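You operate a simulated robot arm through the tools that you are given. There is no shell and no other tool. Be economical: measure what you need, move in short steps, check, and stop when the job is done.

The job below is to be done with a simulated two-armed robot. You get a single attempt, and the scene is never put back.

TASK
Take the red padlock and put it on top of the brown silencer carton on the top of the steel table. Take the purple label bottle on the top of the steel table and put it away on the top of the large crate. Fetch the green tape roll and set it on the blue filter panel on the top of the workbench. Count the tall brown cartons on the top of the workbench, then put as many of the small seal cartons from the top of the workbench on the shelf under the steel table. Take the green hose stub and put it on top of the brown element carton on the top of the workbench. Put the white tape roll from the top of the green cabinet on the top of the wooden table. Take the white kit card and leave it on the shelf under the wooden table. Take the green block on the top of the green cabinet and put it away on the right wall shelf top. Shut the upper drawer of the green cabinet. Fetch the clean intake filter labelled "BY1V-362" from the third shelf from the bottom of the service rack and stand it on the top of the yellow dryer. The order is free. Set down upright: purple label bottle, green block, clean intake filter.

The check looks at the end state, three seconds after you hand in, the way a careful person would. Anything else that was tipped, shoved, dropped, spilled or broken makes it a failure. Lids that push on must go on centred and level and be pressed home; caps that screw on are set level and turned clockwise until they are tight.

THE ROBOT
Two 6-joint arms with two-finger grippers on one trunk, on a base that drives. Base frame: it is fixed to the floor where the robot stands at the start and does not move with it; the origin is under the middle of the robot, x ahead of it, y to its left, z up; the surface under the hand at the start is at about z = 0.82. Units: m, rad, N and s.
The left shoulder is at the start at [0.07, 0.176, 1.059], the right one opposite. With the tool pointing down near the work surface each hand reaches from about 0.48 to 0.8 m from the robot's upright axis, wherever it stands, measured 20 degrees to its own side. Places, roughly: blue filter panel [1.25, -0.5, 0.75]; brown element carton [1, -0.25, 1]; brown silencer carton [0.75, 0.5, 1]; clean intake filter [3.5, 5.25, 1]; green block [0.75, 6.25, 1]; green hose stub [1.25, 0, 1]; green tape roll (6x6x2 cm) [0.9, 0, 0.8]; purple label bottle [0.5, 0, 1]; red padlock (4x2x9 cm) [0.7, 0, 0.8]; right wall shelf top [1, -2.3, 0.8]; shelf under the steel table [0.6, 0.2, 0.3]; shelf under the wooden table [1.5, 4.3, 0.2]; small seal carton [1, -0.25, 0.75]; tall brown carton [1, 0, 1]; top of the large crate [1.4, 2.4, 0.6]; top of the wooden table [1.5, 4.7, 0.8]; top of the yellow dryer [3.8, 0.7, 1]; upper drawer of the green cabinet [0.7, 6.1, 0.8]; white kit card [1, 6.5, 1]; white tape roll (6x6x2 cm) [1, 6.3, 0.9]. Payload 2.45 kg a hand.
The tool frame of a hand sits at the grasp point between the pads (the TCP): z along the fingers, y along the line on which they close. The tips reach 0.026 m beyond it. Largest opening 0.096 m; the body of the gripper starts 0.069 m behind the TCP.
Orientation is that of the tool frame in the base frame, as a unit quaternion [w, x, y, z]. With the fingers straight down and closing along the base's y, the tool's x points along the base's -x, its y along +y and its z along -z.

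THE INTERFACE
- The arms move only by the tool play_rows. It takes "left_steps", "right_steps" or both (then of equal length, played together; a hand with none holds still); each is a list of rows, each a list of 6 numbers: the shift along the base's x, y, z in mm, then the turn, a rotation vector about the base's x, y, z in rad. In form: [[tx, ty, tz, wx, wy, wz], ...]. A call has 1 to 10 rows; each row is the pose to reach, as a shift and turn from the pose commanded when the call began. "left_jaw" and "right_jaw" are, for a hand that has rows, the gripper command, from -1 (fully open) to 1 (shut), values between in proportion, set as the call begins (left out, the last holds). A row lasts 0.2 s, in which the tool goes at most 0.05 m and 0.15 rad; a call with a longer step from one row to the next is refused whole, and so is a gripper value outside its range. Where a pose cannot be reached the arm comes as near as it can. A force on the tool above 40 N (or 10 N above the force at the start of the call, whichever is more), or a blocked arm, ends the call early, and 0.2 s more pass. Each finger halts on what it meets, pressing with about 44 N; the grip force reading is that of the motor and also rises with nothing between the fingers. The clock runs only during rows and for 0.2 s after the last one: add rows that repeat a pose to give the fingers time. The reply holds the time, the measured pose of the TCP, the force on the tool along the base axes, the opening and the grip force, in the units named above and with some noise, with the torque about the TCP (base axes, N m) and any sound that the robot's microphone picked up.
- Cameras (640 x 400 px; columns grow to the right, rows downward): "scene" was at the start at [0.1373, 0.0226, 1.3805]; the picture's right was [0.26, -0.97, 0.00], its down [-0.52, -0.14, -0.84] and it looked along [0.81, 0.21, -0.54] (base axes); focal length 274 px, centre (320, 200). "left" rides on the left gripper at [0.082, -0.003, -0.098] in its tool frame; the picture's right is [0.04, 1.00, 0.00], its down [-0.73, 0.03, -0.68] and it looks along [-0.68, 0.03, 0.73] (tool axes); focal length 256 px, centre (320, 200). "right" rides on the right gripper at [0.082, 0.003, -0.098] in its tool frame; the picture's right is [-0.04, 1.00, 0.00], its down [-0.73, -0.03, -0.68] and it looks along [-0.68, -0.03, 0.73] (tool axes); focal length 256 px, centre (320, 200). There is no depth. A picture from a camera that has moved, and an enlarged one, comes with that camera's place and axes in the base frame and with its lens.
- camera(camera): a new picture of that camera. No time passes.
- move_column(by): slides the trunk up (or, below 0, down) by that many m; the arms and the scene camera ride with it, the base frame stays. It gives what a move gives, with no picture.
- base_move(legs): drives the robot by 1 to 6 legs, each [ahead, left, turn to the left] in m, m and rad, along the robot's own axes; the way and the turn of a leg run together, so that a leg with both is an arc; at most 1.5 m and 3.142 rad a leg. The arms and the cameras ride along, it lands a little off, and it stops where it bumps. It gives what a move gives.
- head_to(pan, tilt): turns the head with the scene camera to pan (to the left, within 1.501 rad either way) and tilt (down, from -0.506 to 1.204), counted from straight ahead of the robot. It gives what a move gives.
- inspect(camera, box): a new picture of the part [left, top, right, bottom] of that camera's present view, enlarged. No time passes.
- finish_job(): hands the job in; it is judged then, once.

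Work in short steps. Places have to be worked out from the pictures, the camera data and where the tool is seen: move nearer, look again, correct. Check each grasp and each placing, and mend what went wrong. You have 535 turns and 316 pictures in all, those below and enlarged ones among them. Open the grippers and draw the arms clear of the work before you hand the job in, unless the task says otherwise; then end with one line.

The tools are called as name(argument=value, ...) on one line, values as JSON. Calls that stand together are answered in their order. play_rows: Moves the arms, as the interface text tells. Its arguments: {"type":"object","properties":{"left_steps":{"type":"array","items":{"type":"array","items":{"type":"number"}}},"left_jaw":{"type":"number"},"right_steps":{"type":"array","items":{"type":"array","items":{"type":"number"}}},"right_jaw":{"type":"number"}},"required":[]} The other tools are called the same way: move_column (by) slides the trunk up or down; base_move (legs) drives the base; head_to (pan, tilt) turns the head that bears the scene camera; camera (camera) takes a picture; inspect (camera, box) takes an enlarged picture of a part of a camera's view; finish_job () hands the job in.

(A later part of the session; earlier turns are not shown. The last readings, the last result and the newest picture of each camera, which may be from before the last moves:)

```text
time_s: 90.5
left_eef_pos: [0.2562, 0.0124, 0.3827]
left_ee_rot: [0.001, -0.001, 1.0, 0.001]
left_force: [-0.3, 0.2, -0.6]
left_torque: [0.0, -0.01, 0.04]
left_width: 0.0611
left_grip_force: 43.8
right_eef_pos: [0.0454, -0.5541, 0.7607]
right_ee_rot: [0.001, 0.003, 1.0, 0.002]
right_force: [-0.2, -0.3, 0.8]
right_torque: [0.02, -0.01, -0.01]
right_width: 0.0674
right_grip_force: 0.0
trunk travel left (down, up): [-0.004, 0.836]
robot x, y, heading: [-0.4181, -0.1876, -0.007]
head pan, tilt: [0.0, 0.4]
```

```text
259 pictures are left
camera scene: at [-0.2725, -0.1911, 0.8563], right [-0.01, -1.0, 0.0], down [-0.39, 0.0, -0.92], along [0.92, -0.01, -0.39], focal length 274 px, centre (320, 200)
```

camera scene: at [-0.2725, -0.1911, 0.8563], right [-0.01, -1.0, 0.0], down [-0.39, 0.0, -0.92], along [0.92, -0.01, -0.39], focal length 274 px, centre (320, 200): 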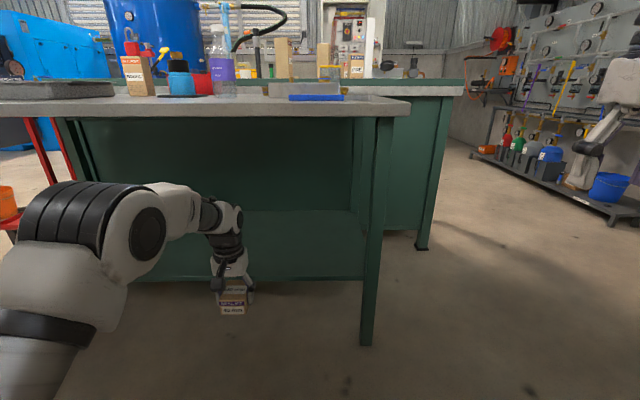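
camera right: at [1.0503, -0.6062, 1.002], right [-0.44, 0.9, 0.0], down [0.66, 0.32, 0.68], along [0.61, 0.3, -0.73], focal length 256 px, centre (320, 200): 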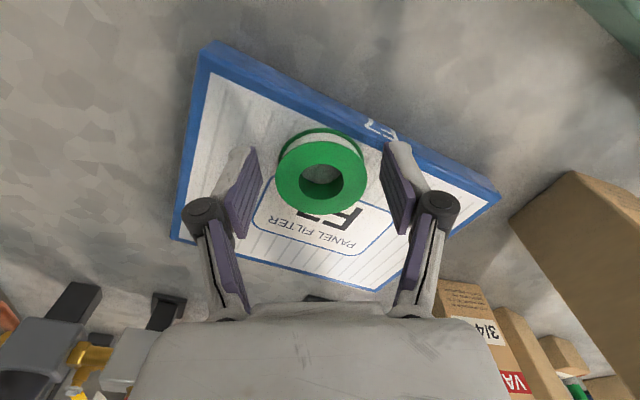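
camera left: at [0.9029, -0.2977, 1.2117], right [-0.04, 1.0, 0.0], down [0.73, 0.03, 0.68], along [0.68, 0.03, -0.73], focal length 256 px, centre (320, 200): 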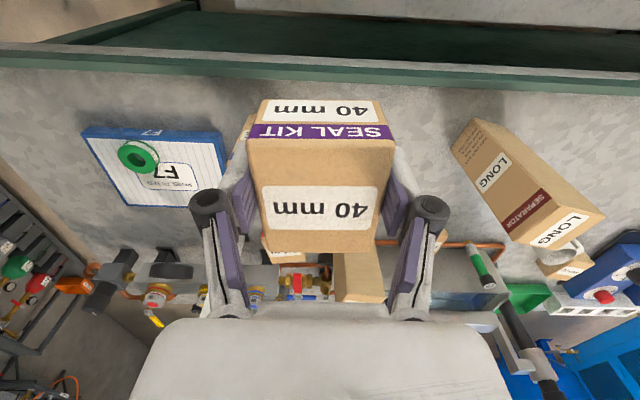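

Clear under the tabletop; drive forward 0.245 m.

base_move(legs=[[0.245, 0, 0]])

camera(camera="scene")

camera(camera="left")

```text
time_s: 92.3
left_eef_pos: [0.4999, 0.0096, 0.3828]
left_ee_rot: [0.002, 0.0, 1.0, 0.002]
left_force: [-1.4, -0.1, -0.5]
left_torque: [0.01, -0.01, -0.02]
left_width: 0.0612
left_grip_force: 44.1
right_eef_pos: [0.2885, -0.5578, 0.7611]
right_ee_rot: [0.001, 0.004, 1.0, 0.001]
right_force: [0.5, -0.6, 0.3]
right_torque: [-0.01, 0.01, -0.02]
right_width: 0.0673
right_grip_force: 0.0
trunk travel left (down, up): [-0.004, 0.836]
robot x, y, heading: [-0.1731, -0.1973, -0.011]
head pan, tilt: [0.0, 0.4]
```

```text
258 pictures are left
camera scene: at [-0.0288, -0.1934, 0.8563], right [-0.01, -1.0, 0.0], down [-0.39, 0.0, -0.92], along [0.92, -0.01, -0.39], focal length 274 px, centre (320, 200)
```

scene: 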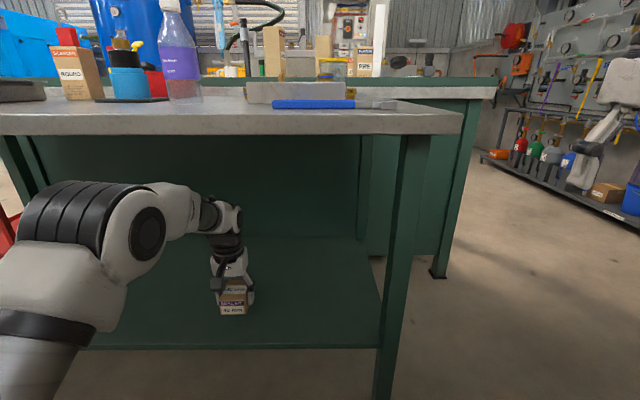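

```text
257 pictures are left
camera left: at [0.4197, 0.0059, 0.4802], right [-0.04, 1.0, 0.0], down [0.73, 0.03, 0.68], along [0.68, 0.03, -0.73], focal length 256 px, centre (320, 200)
```

left: 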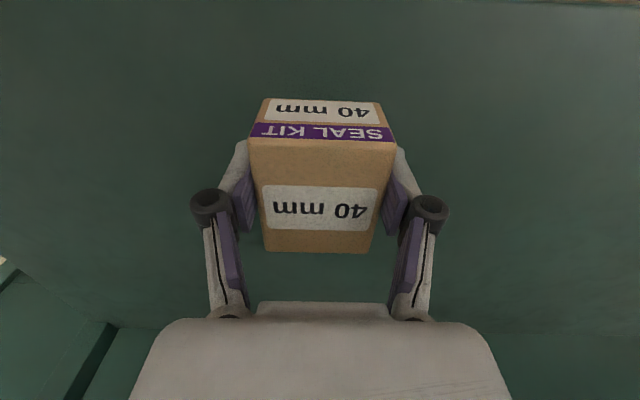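

Extend 3 cm and lower onto the shelf, sensing force.

play_rows(left_steps=[[15, 0, -20, 0, 0, 0], [30, 0, -40, 0, 0, 0], [30, 0, -55, 0, 0, 0], [30, 0, -60, 0, 0, 0]])

```text
time_s: 93.3
left_eef_pos: [0.5326, 0.0107, 0.3338]
left_ee_rot: [0.008, -0.001, 1.0, 0.001]
left_force: [-4.5, -0.5, 24.6]
left_torque: [0.03, 0.6, 0.01]
left_width: 0.0611
left_grip_force: 43.6
right_eef_pos: [0.2868, -0.5588, 0.7638]
right_ee_rot: [0.003, 0.004, 1.0, 0.001]
right_force: [-0.4, -0.2, -0.6]
right_torque: [0.0, 0.0, -0.01]
right_width: 0.0673
right_grip_force: 0.1
trunk travel left (down, up): [-0.004, 0.836]
robot x, y, heading: [-0.1746, -0.1921, -0.009]
head pan, tilt: [0.0, 0.4]
stopped in row 4 (left hand): the force on the tool passed its limit at 40 N (the readings are from after the stop); the commanded pose is now the measured one
```

Touching the shelf. Ease up slightly, release and rise.

play_rows(left_steps=[[0, 0, 3, 0, 0, 0], [0, 0, 3, 0, 0, 0]])

play_rows(left_steps=[[0, 0, 0, 0, 0, 0], [0, 0, 0, 0, 0, 0]], left_jaw=-0.6)

play_rows(left_steps=[[0, 0, 20, 0, 0, 0], [0, 0, 50, 0, 0, 0], [-20, 0, 70, 0, 0, 0], [-40, 0, 80, 0, 0, 0]])

camera(camera="left")

base_move(legs=[[-0.23, 0, 0]])

camera(camera="scene")

```text
time_s: 93.9
left_eef_pos: [0.532, 0.0095, 0.3345]
left_ee_rot: [0.008, 0.001, 1.0, 0.001]
left_force: [3.5, -0.2, 18.0]
left_torque: [0.11, -0.33, -0.04]
left_width: 0.0607
left_grip_force: 43.9
right_eef_pos: [0.2858, -0.5577, 0.7614]
right_ee_rot: [0.002, 0.005, 1.0, 0.001]
right_force: [-0.4, -0.4, 0.3]
right_torque: [0.0, 0.0, -0.02]
right_width: 0.0672
right_grip_force: 0.0
trunk travel left (down, up): [-0.004, 0.836]
robot x, y, heading: [-0.1762, -0.1855, -0.006]
head pan, tilt: [0.0, 0.4]
```

```text
time_s: 94.5
left_eef_pos: [0.5322, 0.011, 0.3322]
left_ee_rot: [0.005, 0.0, 1.0, 0.0]
left_force: [0.3, 0.9, 0.2]
left_torque: [-0.04, 0.01, 0.01]
left_width: 0.0768
left_grip_force: 0.1
right_eef_pos: [0.2886, -0.5569, 0.7604]
right_ee_rot: [0.002, 0.005, 1.0, 0.001]
right_force: [0.3, -0.3, -0.5]
right_torque: [-0.06, 0.0, 0.0]
right_width: 0.0672
right_grip_force: 0.0
trunk travel left (down, up): [-0.004, 0.836]
robot x, y, heading: [-0.1761, -0.1935, -0.006]
head pan, tilt: [0.0, 0.4]
```

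```text
time_s: 95.5
left_eef_pos: [0.4914, 0.0107, 0.4118]
left_ee_rot: [0.005, -0.001, 1.0, 0.001]
left_force: [-0.7, 0.2, -0.3]
left_torque: [-0.02, 0.0, -0.01]
left_width: 0.077
left_grip_force: 0.1
right_eef_pos: [0.2881, -0.558, 0.7616]
right_ee_rot: [0.002, 0.005, 1.0, 0.0]
right_force: [0.0, 0.8, -0.4]
right_torque: [0.02, 0.0, -0.01]
right_width: 0.0673
right_grip_force: 0.1
trunk travel left (down, up): [-0.004, 0.836]
robot x, y, heading: [-0.1756, -0.1901, -0.01]
head pan, tilt: [0.0, 0.4]
```

```text
256 pictures are left
camera left: at [0.4103, 0.0066, 0.5082], right [-0.04, 1.0, 0.0], down [0.73, 0.03, 0.69], along [0.69, 0.03, -0.73], focal length 256 px, centre (320, 200)
```

left: 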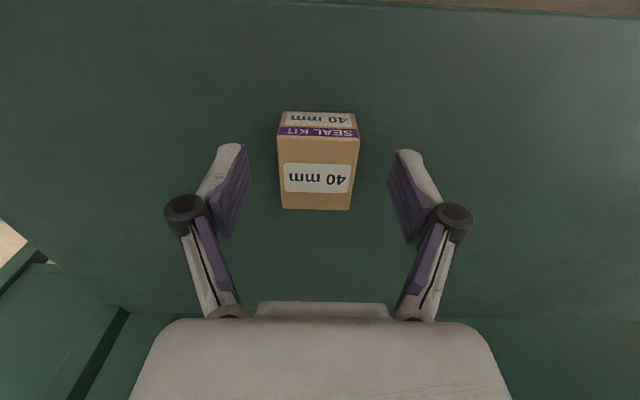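

```text
time_s: 97.2
left_eef_pos: [0.2615, 0.0137, 0.4112]
left_ee_rot: [0.005, -0.002, 1.0, 0.001]
left_force: [0.1, 0.2, -0.7]
left_torque: [0.02, -0.03, 0.02]
left_width: 0.0767
left_grip_force: 0.2
right_eef_pos: [0.0581, -0.555, 0.7616]
right_ee_rot: [0.002, 0.004, 1.0, 0.002]
right_force: [0.4, 0.6, 0.7]
right_torque: [0.0, 0.0, 0.01]
right_width: 0.0672
right_grip_force: 0.0
trunk travel left (down, up): [-0.004, 0.836]
robot x, y, heading: [-0.4041, -0.1879, -0.013]
head pan, tilt: [0.0, 0.4]
```

```text
255 pictures are left
camera scene: at [-0.2597, -0.1912, 0.8564], right [-0.01, -1.0, 0.0], down [-0.39, 0.0, -0.92], along [0.92, -0.01, -0.39], focal length 274 px, centre (320, 200)
```

scene: 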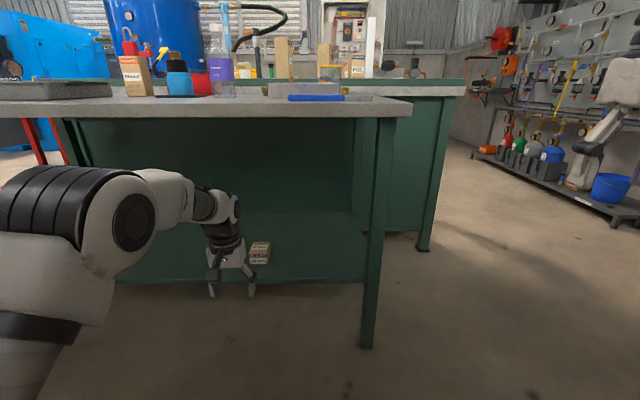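

Carton 1 sits on the shelf. I retract and raise the trunk, then drive around the bench's right end to its back.

play_rows(left_steps=[[-15, 0, 40, 0, 0, 0], [-30, 0, 80, 0, 0, 0], [-45, 0, 120, 0, 0, 0], [-60, 0, 160, 0, 0, 0]])

move_column(by=0.3)

move_column(by=0.24)

base_move(legs=[[0, -1.1, 0], [1.3, 0, 0]])

head_to(pan=0.4, tilt=0.5)

camera(camera="scene")

```text
time_s: 98.2
left_eef_pos: [0.2008, 0.0133, 0.5714]
left_ee_rot: [0.005, -0.002, 1.0, 0.0]
left_force: [-0.1, 0.5, 0.5]
left_torque: [0.0, 0.0, 0.02]
left_width: 0.0769
left_grip_force: 0.1
right_eef_pos: [0.0588, -0.5557, 0.7617]
right_ee_rot: [0.003, 0.002, 1.0, 0.001]
right_force: [0.3, 0.2, -0.2]
right_torque: [-0.02, 0.02, -0.02]
right_width: 0.0674
right_grip_force: 0.0
trunk travel left (down, up): [-0.004, 0.836]
robot x, y, heading: [-0.4035, -0.1896, -0.002]
head pan, tilt: [0.0, 0.4]
```

```text
time_s: 101.2
left_eef_pos: [0.2017, 0.0138, 0.8708]
left_ee_rot: [0.005, -0.002, 1.0, 0.001]
left_force: [-0.1, -0.5, -0.3]
left_torque: [0.02, -0.03, 0.0]
left_width: 0.0767
left_grip_force: 0.0
right_eef_pos: [0.0583, -0.554, 1.061]
right_ee_rot: [0.002, 0.003, 1.0, 0.001]
right_force: [0.2, 0.3, 0.4]
right_torque: [0.0, 0.02, -0.01]
right_width: 0.0672
right_grip_force: 0.0
trunk travel left (down, up): [-0.304, 0.536]
robot x, y, heading: [-0.4044, -0.1866, -0.004]
head pan, tilt: [0.0, 0.4]
```

```text
time_s: 103.7
left_eef_pos: [0.2018, 0.0121, 1.1102]
left_ee_rot: [0.005, -0.001, 1.0, 0.002]
left_force: [0.6, 0.1, 0.2]
left_torque: [-0.02, -0.01, 0.01]
left_width: 0.0769
left_grip_force: 0.0
right_eef_pos: [0.058, -0.5552, 1.3013]
right_ee_rot: [0.001, 0.003, 1.0, 0.0]
right_force: [1.1, -0.5, 0.7]
right_torque: [0.03, 0.03, 0.02]
right_width: 0.0675
right_grip_force: 0.2
trunk travel left (down, up): [-0.544, 0.296]
robot x, y, heading: [-0.4066, -0.1885, -0.006]
head pan, tilt: [0.0, 0.4]
```

```text
time_s: 108.1
left_eef_pos: [0.2015, -0.864, 1.1133]
left_ee_rot: [0.006, -0.002, 1.0, 0.004]
left_force: [-0.3, -1.1, -0.2]
left_torque: [0.05, -0.01, 0.02]
left_width: 0.0767
left_grip_force: 0.0
right_eef_pos: [0.0599, -1.4331, 1.2987]
right_ee_rot: [0.002, 0.003, 1.0, 0.003]
right_force: [0.1, -0.9, -0.1]
right_torque: [0.07, -0.01, 0.01]
right_width: 0.0674
right_grip_force: 0.0
trunk travel left (down, up): [-0.544, 0.296]
robot x, y, heading: [-0.4008, -1.0622, -0.001]
head pan, tilt: [0.0, 0.4]
stopped in leg 1: the robot was blocked; the commanded pose is now the measured one
```

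```text
time_s: 108.9
left_eef_pos: [0.2012, -0.8574, 1.1121]
left_ee_rot: [0.006, -0.004, 1.0, 0.0]
left_force: [-0.3, 0.5, 0.4]
left_torque: [-0.02, 0.01, -0.01]
left_width: 0.0768
left_grip_force: 0.1
right_eef_pos: [0.0627, -1.4266, 1.3005]
right_ee_rot: [0.001, 0.0, 1.0, 0.002]
right_force: [0.3, 0.6, -0.1]
right_torque: [0.01, 0.02, 0.0]
right_width: 0.067
right_grip_force: 0.1
trunk travel left (down, up): [-0.544, 0.296]
robot x, y, heading: [-0.4035, -1.0652, 0.003]
head pan, tilt: [0.4, 0.499]
```

```text
254 pictures are left
camera scene: at [-0.2673, -1.0289, 1.3872], right [0.39, -0.92, 0.0], down [-0.44, -0.19, -0.88], along [0.81, 0.34, -0.48], focal length 274 px, centre (320, 200)
```

scene: 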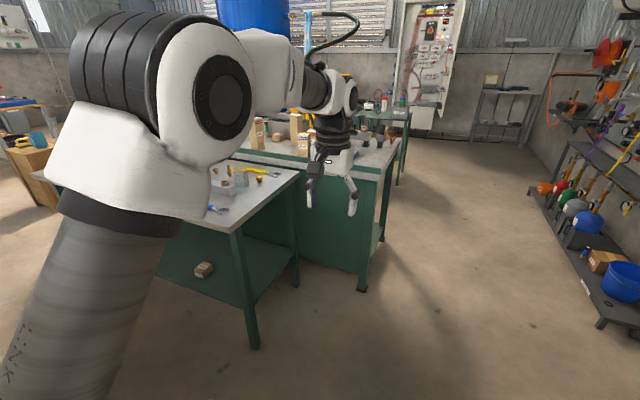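

I bumped something at the right (filter pallet side); I move forward away from it, then through the corridor.

base_move(legs=[[0.55, 0, 0], [0, -0.3, 0], [1.2, 0, 0]])

head_to(pan=0.6, tilt=0.4)

camera(camera="scene")

head_to(pan=1.3, tilt=0.4)

camera(camera="scene")

```text
time_s: 119.5
left_eef_pos: [1.9778, -1.1482, 1.1125]
left_ee_rot: [0.006, -0.007, 1.0, 0.001]
left_force: [-0.4, 0.3, 0.3]
left_torque: [0.01, 0.02, -0.01]
left_width: 0.0769
left_grip_force: 0.1
right_eef_pos: [1.841, -1.719, 1.3007]
right_ee_rot: [0.0, -0.002, 1.0, 0.002]
right_force: [0.1, -0.6, 0.5]
right_torque: [-0.02, 0.01, -0.02]
right_width: 0.0673
right_grip_force: 0.1
trunk travel left (down, up): [-0.544, 0.296]
robot x, y, heading: [1.374, -1.359, 0.007]
head pan, tilt: [0.4, 0.499]
```

```text
time_s: 120.3
left_eef_pos: [1.9788, -1.148, 1.1121]
left_ee_rot: [0.005, -0.007, 1.0, 0.002]
left_force: [0.3, 0.3, 0.3]
left_torque: [0.01, -0.01, -0.01]
left_width: 0.077
left_grip_force: 0.2
right_eef_pos: [1.8406, -1.7194, 1.2997]
right_ee_rot: [0.0, -0.002, 1.0, 0.001]
right_force: [0.1, -0.4, -0.7]
right_torque: [-0.01, 0.0, 0.0]
right_width: 0.0671
right_grip_force: 0.0
trunk travel left (down, up): [-0.544, 0.296]
robot x, y, heading: [1.3739, -1.3583, 0.003]
head pan, tilt: [0.6, 0.4]
```

```text
253 pictures are left
camera scene: at [1.5026, -1.306, 1.3963], right [0.57, -0.82, 0.0], down [-0.32, -0.22, -0.92], along [0.76, 0.52, -0.39], focal length 274 px, centre (320, 200)
```

scene: 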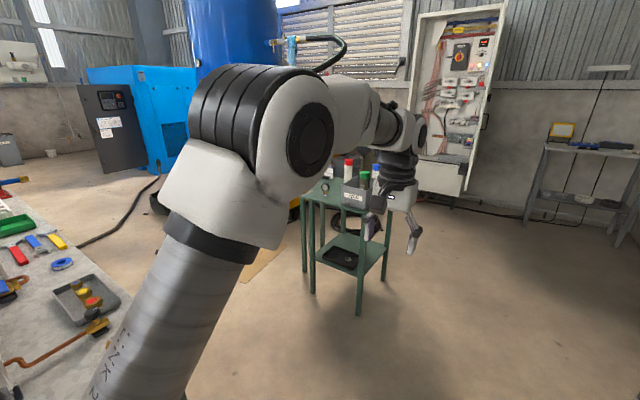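

```text
time_s: 121.3
left_eef_pos: [1.978, -1.1489, 1.1131]
left_ee_rot: [0.006, -0.007, 1.0, 0.001]
left_force: [-0.8, 0.1, -0.1]
left_torque: [0.02, 0.01, 0.02]
left_width: 0.0771
left_grip_force: 0.0
right_eef_pos: [1.841, -1.7199, 1.3005]
right_ee_rot: [0.001, -0.002, 1.0, 0.0]
right_force: [-0.5, 0.1, -0.7]
right_torque: [-0.01, 0.01, 0.02]
right_width: 0.0673
right_grip_force: 0.0
trunk travel left (down, up): [-0.544, 0.296]
robot x, y, heading: [1.3772, -1.3581, 0.005]
head pan, tilt: [1.3, 0.4]
```

```text
252 pictures are left
camera scene: at [1.4507, -1.2692, 1.3964], right [0.96, -0.26, 0.0], down [-0.1, -0.38, -0.92], along [0.24, 0.89, -0.39], focal length 274 px, centre (320, 200)
```

scene: 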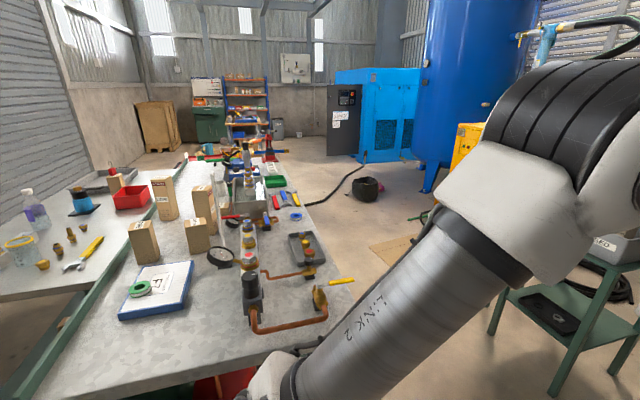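

The back side is open. I raise the left hand, go behind the bench at x≈2.0, and turn to face along it.

play_rows(left_steps=[[-20, 0, 45, 0, 0, 0], [-40, 0, 90, 0, 0, 0], [-60, 0, 135, 0, 0, 0], [-70, 0, 180, 0, 0, 0]])

base_move(legs=[[0.66, 0, 0], [0, 0, 1.57], [1.05, 0, 0]])

head_to(pan=0.9, tilt=0.7)

camera(camera="scene")

```text
time_s: 122.3
left_eef_pos: [1.9079, -1.1487, 1.291]
left_ee_rot: [0.005, -0.007, 1.0, 0.001]
left_force: [0.4, -1.0, 0.1]
left_torque: [0.01, -0.02, -0.01]
left_width: 0.077
left_grip_force: 0.0
right_eef_pos: [1.8411, -1.7186, 1.3009]
right_ee_rot: [0.0, -0.002, 1.0, 0.0]
right_force: [-1.0, -0.8, -0.4]
right_torque: [0.01, 0.0, 0.03]
right_width: 0.0672
right_grip_force: 0.1
trunk travel left (down, up): [-0.544, 0.296]
robot x, y, heading: [1.3784, -1.3589, 0.009]
head pan, tilt: [1.3, 0.4]
```

```text
time_s: 134.8
left_eef_pos: [1.8162, 0.213, 1.2908]
left_ee_rot: [-0.004, 0.714, -0.701, -0.005]
left_force: [-0.1, -0.7, -0.1]
left_torque: [0.02, 0.02, -0.02]
left_width: 0.0768
left_grip_force: 0.0
right_eef_pos: [2.3872, 0.1476, 1.2999]
right_ee_rot: [0.0, 0.711, -0.704, -0.001]
right_force: [0.0, -0.4, -0.6]
right_torque: [-0.01, -0.01, -0.01]
right_width: 0.0674
right_grip_force: 0.1
trunk travel left (down, up): [-0.544, 0.296]
robot x, y, heading: [2.0299, -0.3183, 1.583]
head pan, tilt: [1.3, 0.4]
```

```text
time_s: 135.7
left_eef_pos: [1.8182, 0.2139, 1.2889]
left_ee_rot: [-0.003, 0.714, -0.7, -0.004]
left_force: [0.3, -0.6, -0.1]
left_torque: [-0.01, -0.02, -0.01]
left_width: 0.0768
left_grip_force: 0.1
right_eef_pos: [2.3865, 0.1478, 1.3009]
right_ee_rot: [0.001, 0.71, -0.704, -0.001]
right_force: [0.0, -0.6, 0.9]
right_torque: [0.01, 0.0, -0.01]
right_width: 0.0673
right_grip_force: 0.0
trunk travel left (down, up): [-0.544, 0.296]
robot x, y, heading: [2.0302, -0.3184, 1.583]
head pan, tilt: [0.901, 0.7]
```

```text
251 pictures are left
camera scene: at [1.9624, -0.2178, 1.3696], right [0.61, 0.79, 0.0], down [0.51, -0.39, -0.77], along [-0.6, 0.47, -0.64], focal length 274 px, centre (320, 200)
```

scene: 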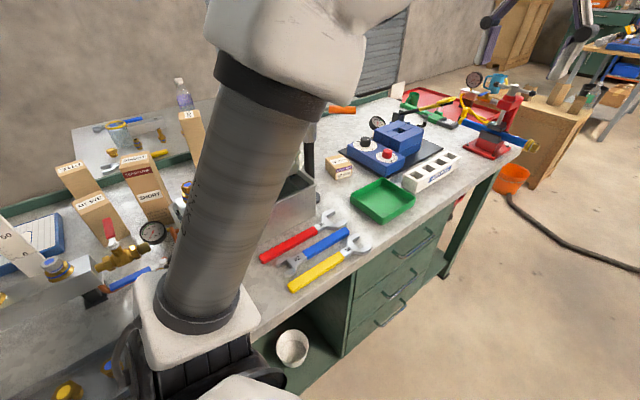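

The third small carton (by the green tray) looks easy from this side. Zoom to verify its label.

inspect(camera="scene", box=[290, 120, 410, 230])

inspect(camera="scene", box=[20, 80, 240, 300])

```text
3.64 times, centred on (350, 175) of scene
camera zoom: at [1.9624, -0.2178, 1.3696], right [0.61, 0.79, 0.0], down [0.51, -0.39, -0.77], along [-0.6, 0.47, -0.64], focal length 997 px, centre (211, 291)
```

zoom: 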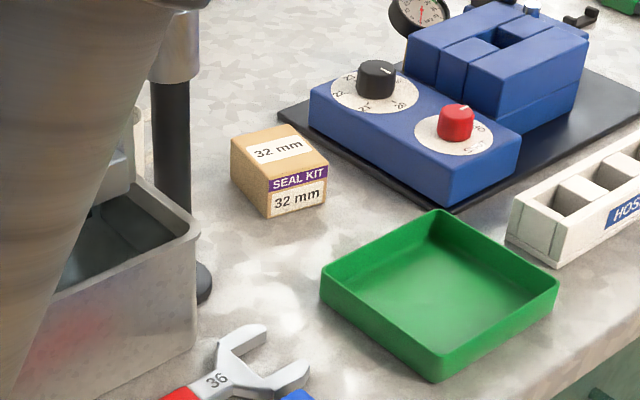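

```text
1.82 times, centred on (130, 190) of scene
camera zoom: at [1.9624, -0.2178, 1.3696], right [0.61, 0.79, 0.0], down [0.51, -0.39, -0.77], along [-0.6, 0.47, -0.64], focal length 498 px, centre (666, 218)
```

zoom: 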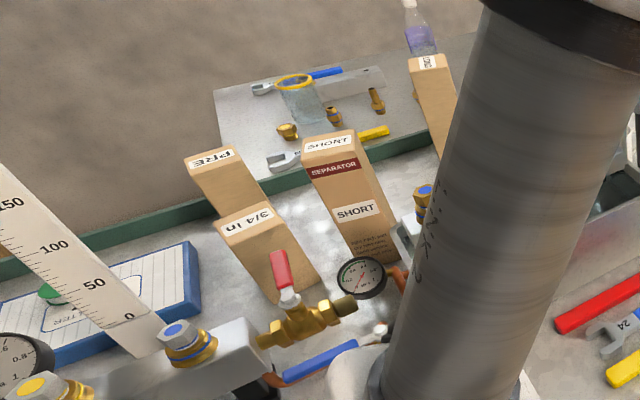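

It's a SEAL KIT (32 mm). I move on and turn to face the bench from behind.

base_move(legs=[[0.42, 0, 0], [0, 0, 1.56]])

head_to(pan=0.0, tilt=0.8)

camera(camera="scene")

camera(camera="left")

camera(camera="right")

```text
time_s: 142.1
left_eef_pos: [1.4874, -0.0979, 1.2907]
left_ee_rot: [0.001, 1.0, -0.004, -0.007]
left_force: [0.4, 0.1, -0.6]
left_torque: [0.04, 0.0, -0.01]
left_width: 0.0766
left_grip_force: 0.0
right_eef_pos: [1.5678, 0.4695, 1.301]
right_ee_rot: [0.001, 1.0, -0.009, -0.001]
right_force: [-0.7, 0.3, 0.2]
right_torque: [0.0, 0.0, -0.02]
right_width: 0.0674
right_grip_force: 0.0
trunk travel left (down, up): [-0.544, 0.296]
robot x, y, heading: [2.0256, 0.1002, 3.126]
head pan, tilt: [0.901, 0.7]
```

```text
time_s: 143.3
left_eef_pos: [1.4869, -0.098, 1.2894]
left_ee_rot: [0.001, 1.0, -0.003, -0.007]
left_force: [-0.4, -0.4, -0.3]
left_torque: [0.01, -0.02, 0.01]
left_width: 0.0768
left_grip_force: 0.1
right_eef_pos: [1.5671, 0.4703, 1.3004]
right_ee_rot: [0.001, 1.0, -0.009, 0.0]
right_force: [0.5, -0.1, 0.1]
right_torque: [0.0, 0.01, 0.01]
right_width: 0.0672
right_grip_force: 0.1
trunk travel left (down, up): [-0.544, 0.296]
robot x, y, heading: [2.0295, 0.0989, 3.124]
head pan, tilt: [0.0, 0.799]
```

```text
248 pictures are left
camera scene: at [1.8957, 0.1012, 1.3613], right [0.02, 1.0, 0.0], down [0.72, -0.01, -0.7], along [-0.7, 0.01, -0.72], focal length 274 px, centre (320, 200)
```

scene: 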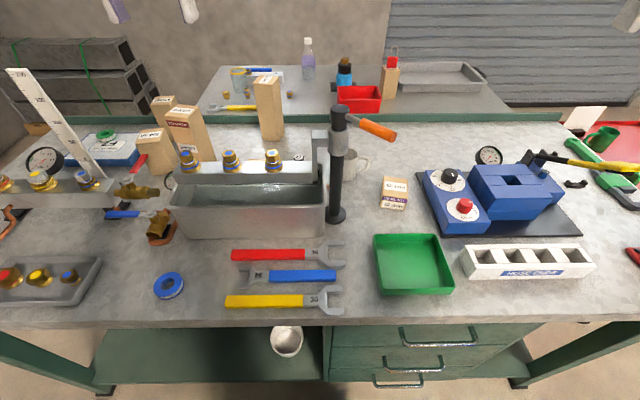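

```text
247 pictures are left
camera left: at [1.5709, -0.0961, 1.3862], right [0.03, -1.0, 0.0], down [-0.73, -0.02, 0.69], along [-0.69, -0.02, -0.73], focal length 256 px, centre (320, 200)
```

left: 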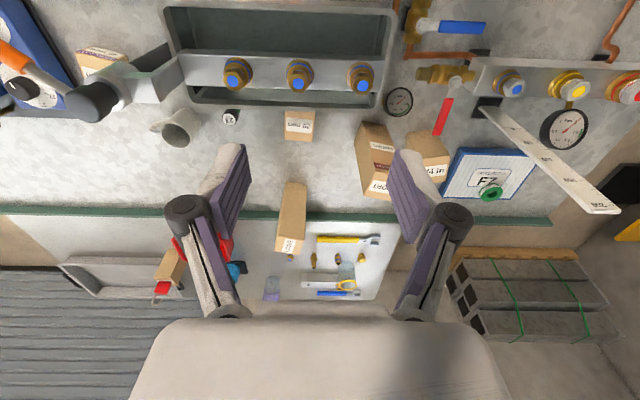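

```text
246 pictures are left
camera right: at [1.6488, 0.4634, 1.3998], right [-0.06, -1.0, 0.0], down [-0.73, 0.04, 0.68], along [-0.68, 0.04, -0.73], focal length 256 px, centre (320, 200)
```

right: 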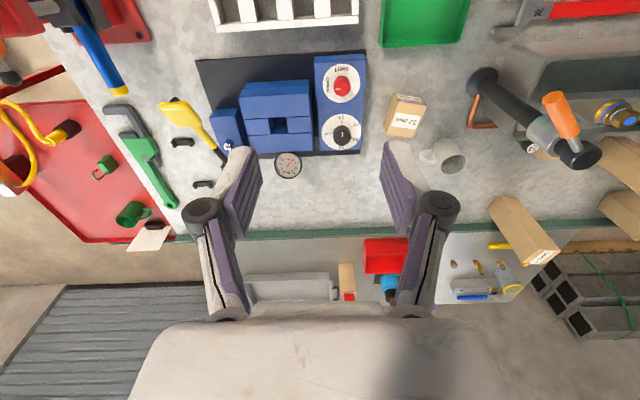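

I zoom on the stub region from both wrist cameras and the 32 mm carton.

inspect(camera="left", box=[60, 0, 340, 175])

inspect(camera="scene", box=[160, 70, 440, 245])

inspect(camera="right", box=[360, 40, 640, 215])

```text
2.29 times, centred on (200, 88) of left
camera zoom: at [1.5709, -0.0961, 1.3862], right [0.03, -1.0, 0.0], down [-0.73, -0.02, 0.69], along [-0.69, -0.02, -0.73], focal length 585 px, centre (594, 457)
```

zoom: 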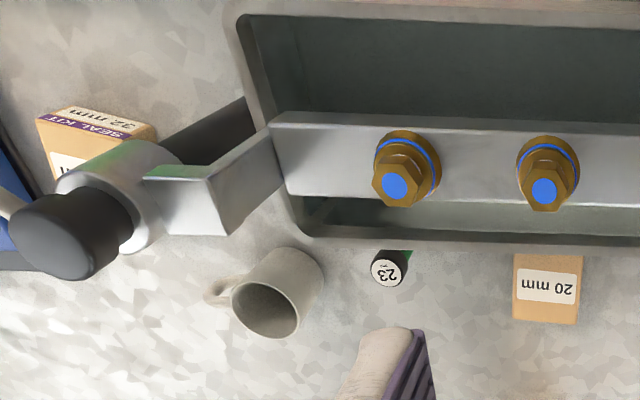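

```text
2.29 times, centred on (300, 158) of scene
camera zoom: at [1.8957, 0.1012, 1.3613], right [0.02, 1.0, 0.0], down [0.72, -0.01, -0.7], along [-0.7, 0.01, -0.72], focal length 626 px, centre (366, 297)
```

zoom: 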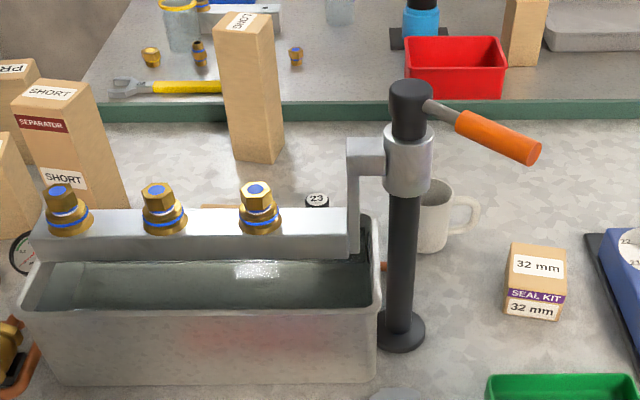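

```text
2.29 times, centred on (500, 128) of right
camera zoom: at [1.6488, 0.4634, 1.3998], right [-0.06, -1.0, 0.0], down [-0.73, 0.04, 0.68], along [-0.68, 0.04, -0.73], focal length 585 px, centre (-91, 366)
```

zoom: 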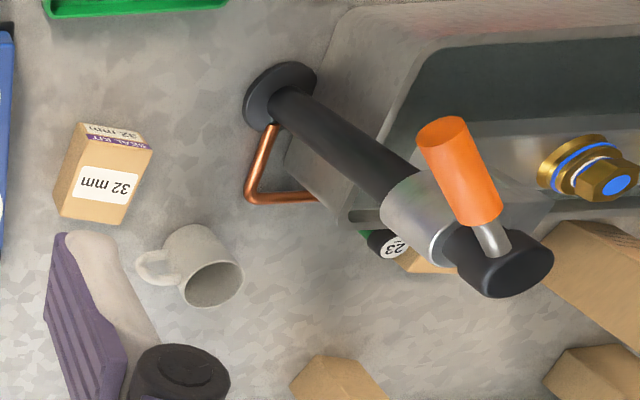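

The stub ("23") stands right behind the trough; with the hand's camera on the robot's side it would hit the valves, so I flip the left tool by 180° up here first.

play_rows(left_steps=[[0, 0, 0, 0, 0, 0.15], [0, 0, 0, 0, 0, 0.3], [0, 0, 0, 0, 0, 0.45], [0, 0, 0, 0, 0, 0.6], [0, 0, 0, 0, 0, 0.75], [0, 0, 0, 0, 0, 0.9], [0, 0, 0, 0, 0, 1.05], [0, 0, 0, 0, 0, 1.2], [0, 0, 0, 0, 0, 1.35], [0, 0, 0, 0, 0, 1.5]])

play_rows(left_steps=[[0, 0, 0, 0, 0, 0.15], [0, 0, 0, 0, 0, 0.3], [0, 0, 0, 0, 0, 0.45], [0, 0, 0, 0, 0, 0.6], [0, 0, 0, 0, 0, 0.75], [0, 0, 0, 0, 0, 0.9], [0, 0, 0, 0, 0, 1.05], [0, 0, 0, 0, 0, 1.2], [0, 0, 0, 0, 0, 1.35], [0, 0, 0, 0, 0, 1.5]])

```text
time_s: 145.5
left_eef_pos: [1.4863, -0.0986, 1.2888]
left_ee_rot: [0.004, 0.733, 0.68, -0.005]
left_force: [-0.2, 0.1, 0.9]
left_torque: [0.0, -0.02, -0.02]
left_width: 0.0767
left_grip_force: 0.0
right_eef_pos: [1.5677, 0.4702, 1.3005]
right_ee_rot: [0.0, 1.0, -0.009, -0.001]
right_force: [-0.7, 0.6, -0.1]
right_torque: [0.01, -0.05, -0.02]
right_width: 0.0673
right_grip_force: 0.0
trunk travel left (down, up): [-0.544, 0.296]
robot x, y, heading: [2.0235, 0.1024, 3.128]
head pan, tilt: [0.0, 0.799]
```

```text
time_s: 147.7
left_eef_pos: [1.4866, -0.0988, 1.2893]
left_ee_rot: [0.006, 0.098, 0.995, 0.001]
left_force: [0.4, 0.0, 0.1]
left_torque: [0.0, 0.0, 0.03]
left_width: 0.0768
left_grip_force: 0.1
right_eef_pos: [1.5668, 0.4702, 1.3002]
right_ee_rot: [0.001, 1.0, -0.008, -0.001]
right_force: [1.0, 0.3, 0.5]
right_torque: [0.01, 0.02, 0.0]
right_width: 0.0671
right_grip_force: 0.1
trunk travel left (down, up): [-0.544, 0.296]
robot x, y, heading: [2.0246, 0.0983, 3.125]
head pan, tilt: [0.0, 0.799]
```

play_rows(left_steps=[[-22, 26, -10, 0, 0, 0.07], [-44, 52, -25, 0, 0, 0.14], [-66, 78, -45, 0, 0, 0.196], [-88, 104, -70, 0, 0, 0.196], [-110, 130, -95, 0, 0, 0.196], [-131, 154, -115, 0, 0, 0.196]], left_jaw=0.0)

camera(camera="left")

camera(camera="scene")

```text
time_s: 149.1
left_eef_pos: [1.4466, -0.056, 1.1257]
left_ee_rot: [-0.011, 0.08, 0.996, 0.036]
left_force: [-0.9, 0.7, 0.5]
left_torque: [0.01, -0.04, 0.0]
left_width: 0.048
left_grip_force: 0.1
left hand out of reach, approached as far as the arm can: row 1, 2, 3, 4, 5, 6
right_eef_pos: [1.5666, 0.4695, 1.2997]
right_ee_rot: [0.001, 1.0, -0.009, 0.0]
right_force: [0.0, -0.7, 0.1]
right_torque: [-0.01, 0.0, -0.02]
right_width: 0.0672
right_grip_force: 0.1
trunk travel left (down, up): [-0.544, 0.296]
robot x, y, heading: [2.0227, 0.0983, 3.119]
head pan, tilt: [0.0, 0.799]
```

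```text
242 pictures are left
camera left: at [1.368, -0.0538, 1.2263], right [0.12, 0.99, 0.07], down [0.74, -0.14, 0.66], along [0.66, -0.03, -0.75], focal length 256 px, centre (320, 200)
```

left: 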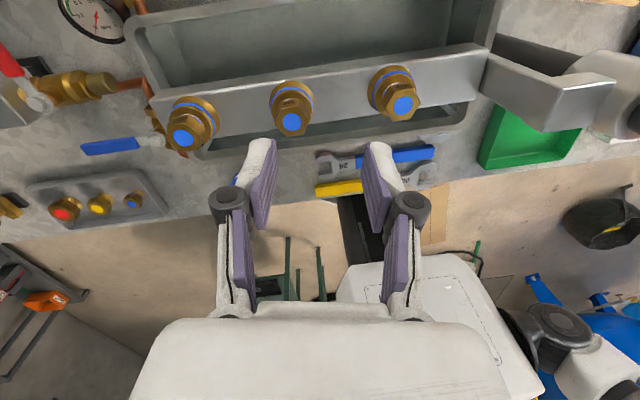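

```text
241 pictures are left
camera scene: at [1.8946, 0.1012, 1.3611], right [0.02, 1.0, 0.0], down [0.72, -0.01, -0.7], along [-0.7, 0.01, -0.72], focal length 274 px, centre (320, 200)
```

scene: 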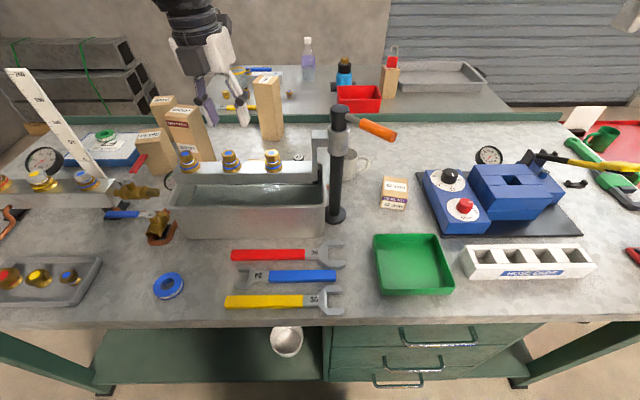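

The wrist limit stops that direction. I unwind and try the other direction instead.

play_rows(left_steps=[[5, -5, 40, 0, 0, -0.1], [10, -10, 80, 0, 0, -0.25], [20, -20, 120, 0, 0, -0.4], [30, -30, 160, 0, 0, -0.55], [30, -30, 160, 0, 0, -0.7], [30, -30, 160, 0, 0, -0.85], [30, -30, 160, 0, 0, -1.0], [30, -30, 160, 0, 0, -1.15], [30, -30, 160, 0, 0, -1.3], [30, -30, 160, 0, 0, -1.45]])

play_rows(left_steps=[[0, 0, 0, 0, 0, -0.15], [0, 0, 0, 0, 0, -0.3], [0, 0, 0, 0, 0, -0.45], [0, 0, 0, 0, 0, -0.6], [0, 0, 0, 0, 0, -0.75], [0, 0, 0, 0, 0, -0.9], [0, 0, 0, 0, 0, -1.05], [0, 0, 0, 0, 0, -1.2], [0, 0, 0, 0, 0, -1.35], [0, 0, 0, 0, 0, -1.5]])

play_rows(left_steps=[[0, 0, 0, 0, 0, -0.15], [0, 0, 0, 0, 0, -0.3], [0, 0, 0, 0, 0, -0.45], [0, 0, 0, 0, 0, -0.6], [0, 0, 0, 0, 0, -0.75], [0, 0, 0, 0, 0, -0.9], [0, 0, 0, 0, 0, -1.05], [0, 0, 0, 0, 0, -1.2], [0, 0, 0, 0, 0, -1.35], [0, 0, 0, 0, 0, -1.5]])

play_rows(left_steps=[[0, 0, 0, 0, 0, -0.15], [0, 0, 0, 0, 0, -0.3], [0, 0, 0, 0, 0, -0.45], [0, 0, 0, 0, 0, -0.6], [0, 0, 0, 0, 0, -0.75], [0, 0, 0, 0, 0, -0.9], [0, 0, 0, 0, 0, -1.05], [0, 0, 0, 0, 0, -1.2], [0, 0, 0, 0, 0, -1.35], [0, 0, 0, 0, 0, -1.5]])

```text
time_s: 151.3
left_eef_pos: [1.479, -0.0861, 1.2874]
left_ee_rot: [0.015, 0.722, 0.691, 0.035]
left_force: [-0.4, -0.5, 0.1]
left_torque: [-0.01, -0.01, 0.01]
left_width: 0.0481
left_grip_force: 0.1
right_eef_pos: [1.5673, 0.4691, 1.3006]
right_ee_rot: [0.0, 1.0, -0.009, -0.001]
right_force: [0.4, -0.1, 1.1]
right_torque: [-0.06, 0.01, -0.01]
right_width: 0.0672
right_grip_force: 0.1
trunk travel left (down, up): [-0.544, 0.296]
robot x, y, heading: [2.0253, 0.0991, 3.125]
head pan, tilt: [0.0, 0.799]
```

```text
time_s: 153.5
left_eef_pos: [1.4801, -0.0877, 1.2875]
left_ee_rot: [0.035, 0.999, 0.014, 0.015]
left_force: [-0.2, -1.1, 0.7]
left_torque: [0.0, 0.03, 0.0]
left_width: 0.0482
left_grip_force: 0.0
right_eef_pos: [1.5673, 0.4702, 1.3001]
right_ee_rot: [0.001, 1.0, -0.009, 0.0]
right_force: [0.3, 0.4, -0.5]
right_torque: [-0.02, 0.03, 0.03]
right_width: 0.0673
right_grip_force: 0.0
trunk travel left (down, up): [-0.544, 0.296]
robot x, y, heading: [2.0269, 0.0948, 3.126]
head pan, tilt: [0.0, 0.799]
```

```text
time_s: 155.7
left_eef_pos: [1.4806, -0.0871, 1.2875]
left_ee_rot: [0.037, 0.74, -0.671, -0.012]
left_force: [-0.2, -0.5, 1.3]
left_torque: [-0.03, 0.0, 0.01]
left_width: 0.048
left_grip_force: 0.0
right_eef_pos: [1.5682, 0.4697, 1.3008]
right_ee_rot: [0.001, 1.0, -0.009, -0.001]
right_force: [0.0, 0.7, -0.7]
right_torque: [0.0, -0.01, 0.01]
right_width: 0.0671
right_grip_force: 0.0
trunk travel left (down, up): [-0.544, 0.296]
robot x, y, heading: [2.0287, 0.0976, 3.125]
head pan, tilt: [0.0, 0.799]
```

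```text
time_s: 157.9
left_eef_pos: [1.4797, -0.0874, 1.2877]
left_ee_rot: [-0.018, -0.084, 0.996, 0.035]
left_force: [-0.2, -0.3, 0.6]
left_torque: [-0.01, 0.01, -0.02]
left_width: 0.0482
left_grip_force: 0.0
right_eef_pos: [1.567, 0.469, 1.3001]
right_ee_rot: [0.001, 1.0, -0.009, -0.001]
right_force: [-0.7, 0.1, -0.3]
right_torque: [-0.03, -0.02, -0.01]
right_width: 0.0674
right_grip_force: 0.0
trunk travel left (down, up): [-0.544, 0.296]
robot x, y, heading: [2.0218, 0.1007, 3.121]
head pan, tilt: [0.0, 0.799]
```

Now nearly flipped; I remove the residual tilt and yaw and move over the stub.

play_rows(left_steps=[[-20, 24, 0, -0.067, -0.042, -0.08], [-41, 47, -10, -0.067, -0.042, -0.168], [-62, 71, -25, -0.067, -0.042, -0.168], [-83, 95, -45, -0.067, -0.042, -0.168], [-104, 118, -70, -0.067, -0.042, -0.168], [-125, 142, -95, -0.067, -0.042, -0.168]])

camera(camera="left")

camera(camera="scene")

```text
time_s: 159.3
left_eef_pos: [1.3804, 0.0389, 1.1894]
left_ee_rot: [0.003, -0.002, 1.0, -0.001]
left_force: [-0.1, -0.3, -0.2]
left_torque: [0.01, -0.02, 0.0]
left_width: 0.0477
left_grip_force: 0.1
left hand out of reach, approached as far as the arm can: row 4, 5, 6
right_eef_pos: [1.5669, 0.4705, 1.2998]
right_ee_rot: [0.002, 1.0, -0.008, -0.001]
right_force: [1.0, 0.0, 0.4]
right_torque: [-0.02, -0.02, 0.0]
right_width: 0.0672
right_grip_force: 0.0
trunk travel left (down, up): [-0.544, 0.296]
robot x, y, heading: [2.0226, 0.1019, 3.124]
head pan, tilt: [0.0, 0.799]
```

```text
240 pictures are left
camera left: at [1.3001, 0.0344, 1.2875], right [-0.04, 1.0, 0.0], down [0.73, 0.03, 0.68], along [0.68, 0.03, -0.73], focal length 256 px, centre (320, 200)
```

left: 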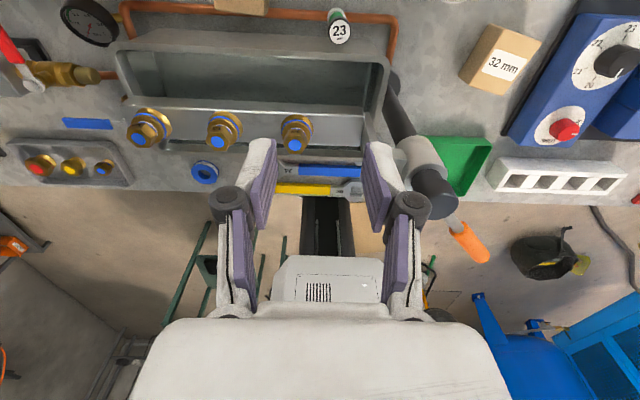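

```text
239 pictures are left
camera scene: at [1.8954, 0.1018, 1.3612], right [0.02, 1.0, 0.0], down [0.72, -0.01, -0.7], along [-0.7, 0.01, -0.72], focal length 274 px, centre (320, 200)
```

scene: 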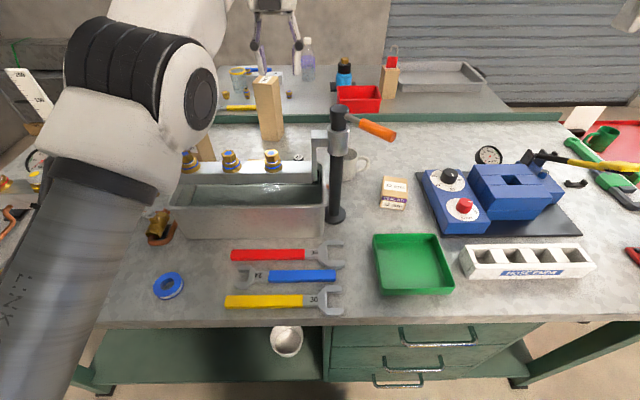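

The stub is confirmed at (1.354, 0.059). I creep the base 8 cm closer to gain reach.

base_move(legs=[[0.08, 0, 0]])

camera(camera="left")

```text
time_s: 160.5
left_eef_pos: [1.3066, 0.0293, 1.1874]
left_ee_rot: [0.006, -0.007, 1.0, -0.001]
left_force: [-0.8, 0.3, 0.0]
left_torque: [0.03, -0.04, 0.0]
left_width: 0.0481
left_grip_force: 0.1
right_eef_pos: [1.4893, 0.4635, 1.2977]
right_ee_rot: [0.002, 1.0, -0.005, 0.001]
right_force: [-0.3, -0.9, -0.1]
right_torque: [0.0, -0.04, -0.03]
right_width: 0.0671
right_grip_force: 0.2
trunk travel left (down, up): [-0.544, 0.296]
robot x, y, heading: [1.9527, 0.0938, 3.135]
head pan, tilt: [0.0, 0.799]
stopped in leg 1: the robot was blocked; the commanded pose is now the measured one
```

```text
238 pictures are left
camera left: at [1.2252, 0.0256, 1.2844], right [-0.05, 1.0, 0.0], down [0.73, 0.04, 0.69], along [0.69, 0.03, -0.73], focal length 256 px, centre (320, 200)
```

left: 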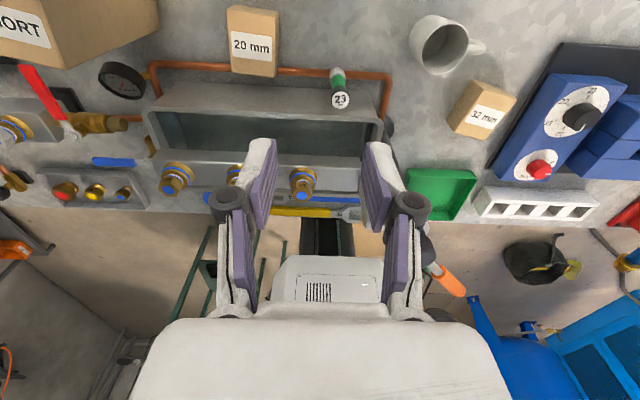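

base_move(legs=[[-0.015, 0, 0]])

play_rows(left_steps=[[12, 8, -30, 0, 0, 0], [22, 15, -60, 0, 0, 0], [32, 24, -90, 0, 0, 0], [36, 28, -120, 0, 0, 0], [36, 28, -150, 0, 0, 0]])

camera(camera="left")

camera(camera="scene")

```text
time_s: 161.2
left_eef_pos: [1.3224, 0.0299, 1.1891]
left_ee_rot: [0.006, -0.005, 1.0, -0.001]
left_force: [-0.3, 0.8, 0.3]
left_torque: [-0.01, -0.05, 0.0]
left_width: 0.0481
left_grip_force: 0.0
right_eef_pos: [1.5053, 0.4629, 1.2978]
right_ee_rot: [0.001, 1.0, -0.005, 0.002]
right_force: [-0.3, 0.0, -0.1]
right_torque: [-0.02, 0.0, -0.02]
right_width: 0.0673
right_grip_force: 0.0
trunk travel left (down, up): [-0.544, 0.296]
robot x, y, heading: [1.9683, 0.0967, 3.131]
head pan, tilt: [0.0, 0.799]
```

```text
time_s: 162.6
left_eef_pos: [1.3484, 0.0304, 1.0527]
left_ee_rot: [0.003, -0.032, 0.999, 0.033]
left_force: [0.2, -0.1, 0.4]
left_torque: [-0.02, 0.02, 0.0]
left_width: 0.048
left_grip_force: 0.1
right_eef_pos: [1.5064, 0.4633, 1.3002]
right_ee_rot: [0.001, 1.0, -0.006, 0.001]
right_force: [0.6, -0.1, -0.1]
right_torque: [0.02, -0.01, 0.0]
right_width: 0.067
right_grip_force: 0.0
trunk travel left (down, up): [-0.544, 0.296]
robot x, y, heading: [1.9667, 0.098, 3.13]
head pan, tilt: [0.0, 0.799]
stopped in row 5 (left hand): the arm was blocked; the commanded pose is now the measured one
```

```text
237 pictures are left
camera left: at [1.2678, 0.0146, 1.1482], right [-0.1, 0.99, 0.06], down [0.73, 0.03, 0.69], along [0.68, 0.12, -0.73], focal length 256 px, centre (320, 200)
```

left: 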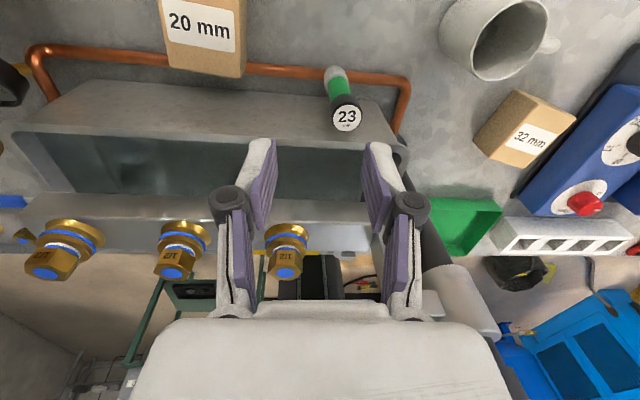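

```text
236 pictures are left
camera scene: at [1.838, 0.0971, 1.3613], right [0.01, 1.0, 0.0], down [0.72, -0.01, -0.7], along [-0.7, 0.01, -0.72], focal length 274 px, centre (320, 200)
```

scene: 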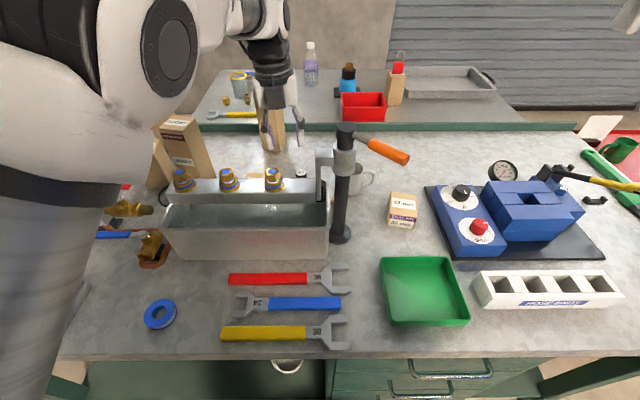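

The arm got blocked by something and leaned slightly. I back up a little, straighten and look again.

play_rows(left_steps=[[0, 0, 20, 0, 0, 0], [0, 0, 40, -0.066, 0, -0.06], [0, 15, 40, -0.066, 0, -0.06], [5, 27, 40, -0.066, 0, -0.06]])

head_to(pan=0.25, tilt=0.5)

camera(camera="scene")

```text
time_s: 163.6
left_eef_pos: [1.3467, 0.0404, 1.0999]
left_ee_rot: [0.004, -0.015, 1.0, 0.017]
left_force: [0.8, 0.1, 0.3]
left_torque: [0.01, -0.01, 0.01]
left_width: 0.048
left_grip_force: 0.0
right_eef_pos: [1.5065, 0.4638, 1.2987]
right_ee_rot: [0.002, 1.0, -0.006, 0.0]
right_force: [-0.2, 0.1, -0.2]
right_torque: [-0.02, -0.02, 0.02]
right_width: 0.0671
right_grip_force: 0.1
trunk travel left (down, up): [-0.544, 0.296]
robot x, y, heading: [1.9651, 0.095, 3.135]
head pan, tilt: [0.0, 0.799]
```

```text
time_s: 164.4
left_eef_pos: [1.3475, 0.04, 1.0983]
left_ee_rot: [0.005, -0.016, 1.0, 0.018]
left_force: [-0.3, -0.6, 0.5]
left_torque: [-0.01, -0.02, 0.01]
left_width: 0.048
left_grip_force: 0.0
right_eef_pos: [1.5062, 0.4634, 1.2995]
right_ee_rot: [0.001, 1.0, -0.005, 0.002]
right_force: [-0.3, 0.4, -0.4]
right_torque: [-0.01, -0.02, -0.01]
right_width: 0.0674
right_grip_force: 0.0
trunk travel left (down, up): [-0.544, 0.296]
robot x, y, heading: [1.9698, 0.0945, 3.132]
head pan, tilt: [0.25, 0.499]
```

```text
235 pictures are left
camera scene: at [1.83, 0.075, 1.3871], right [-0.24, 0.97, 0.0], down [0.47, 0.11, -0.88], along [-0.85, -0.21, -0.48], focal length 274 px, centre (320, 200)
```

scene: 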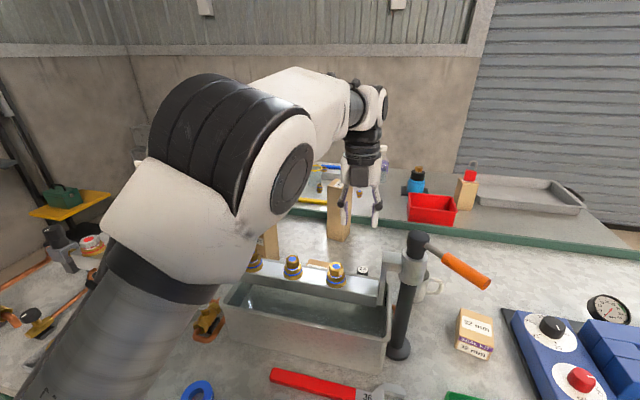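

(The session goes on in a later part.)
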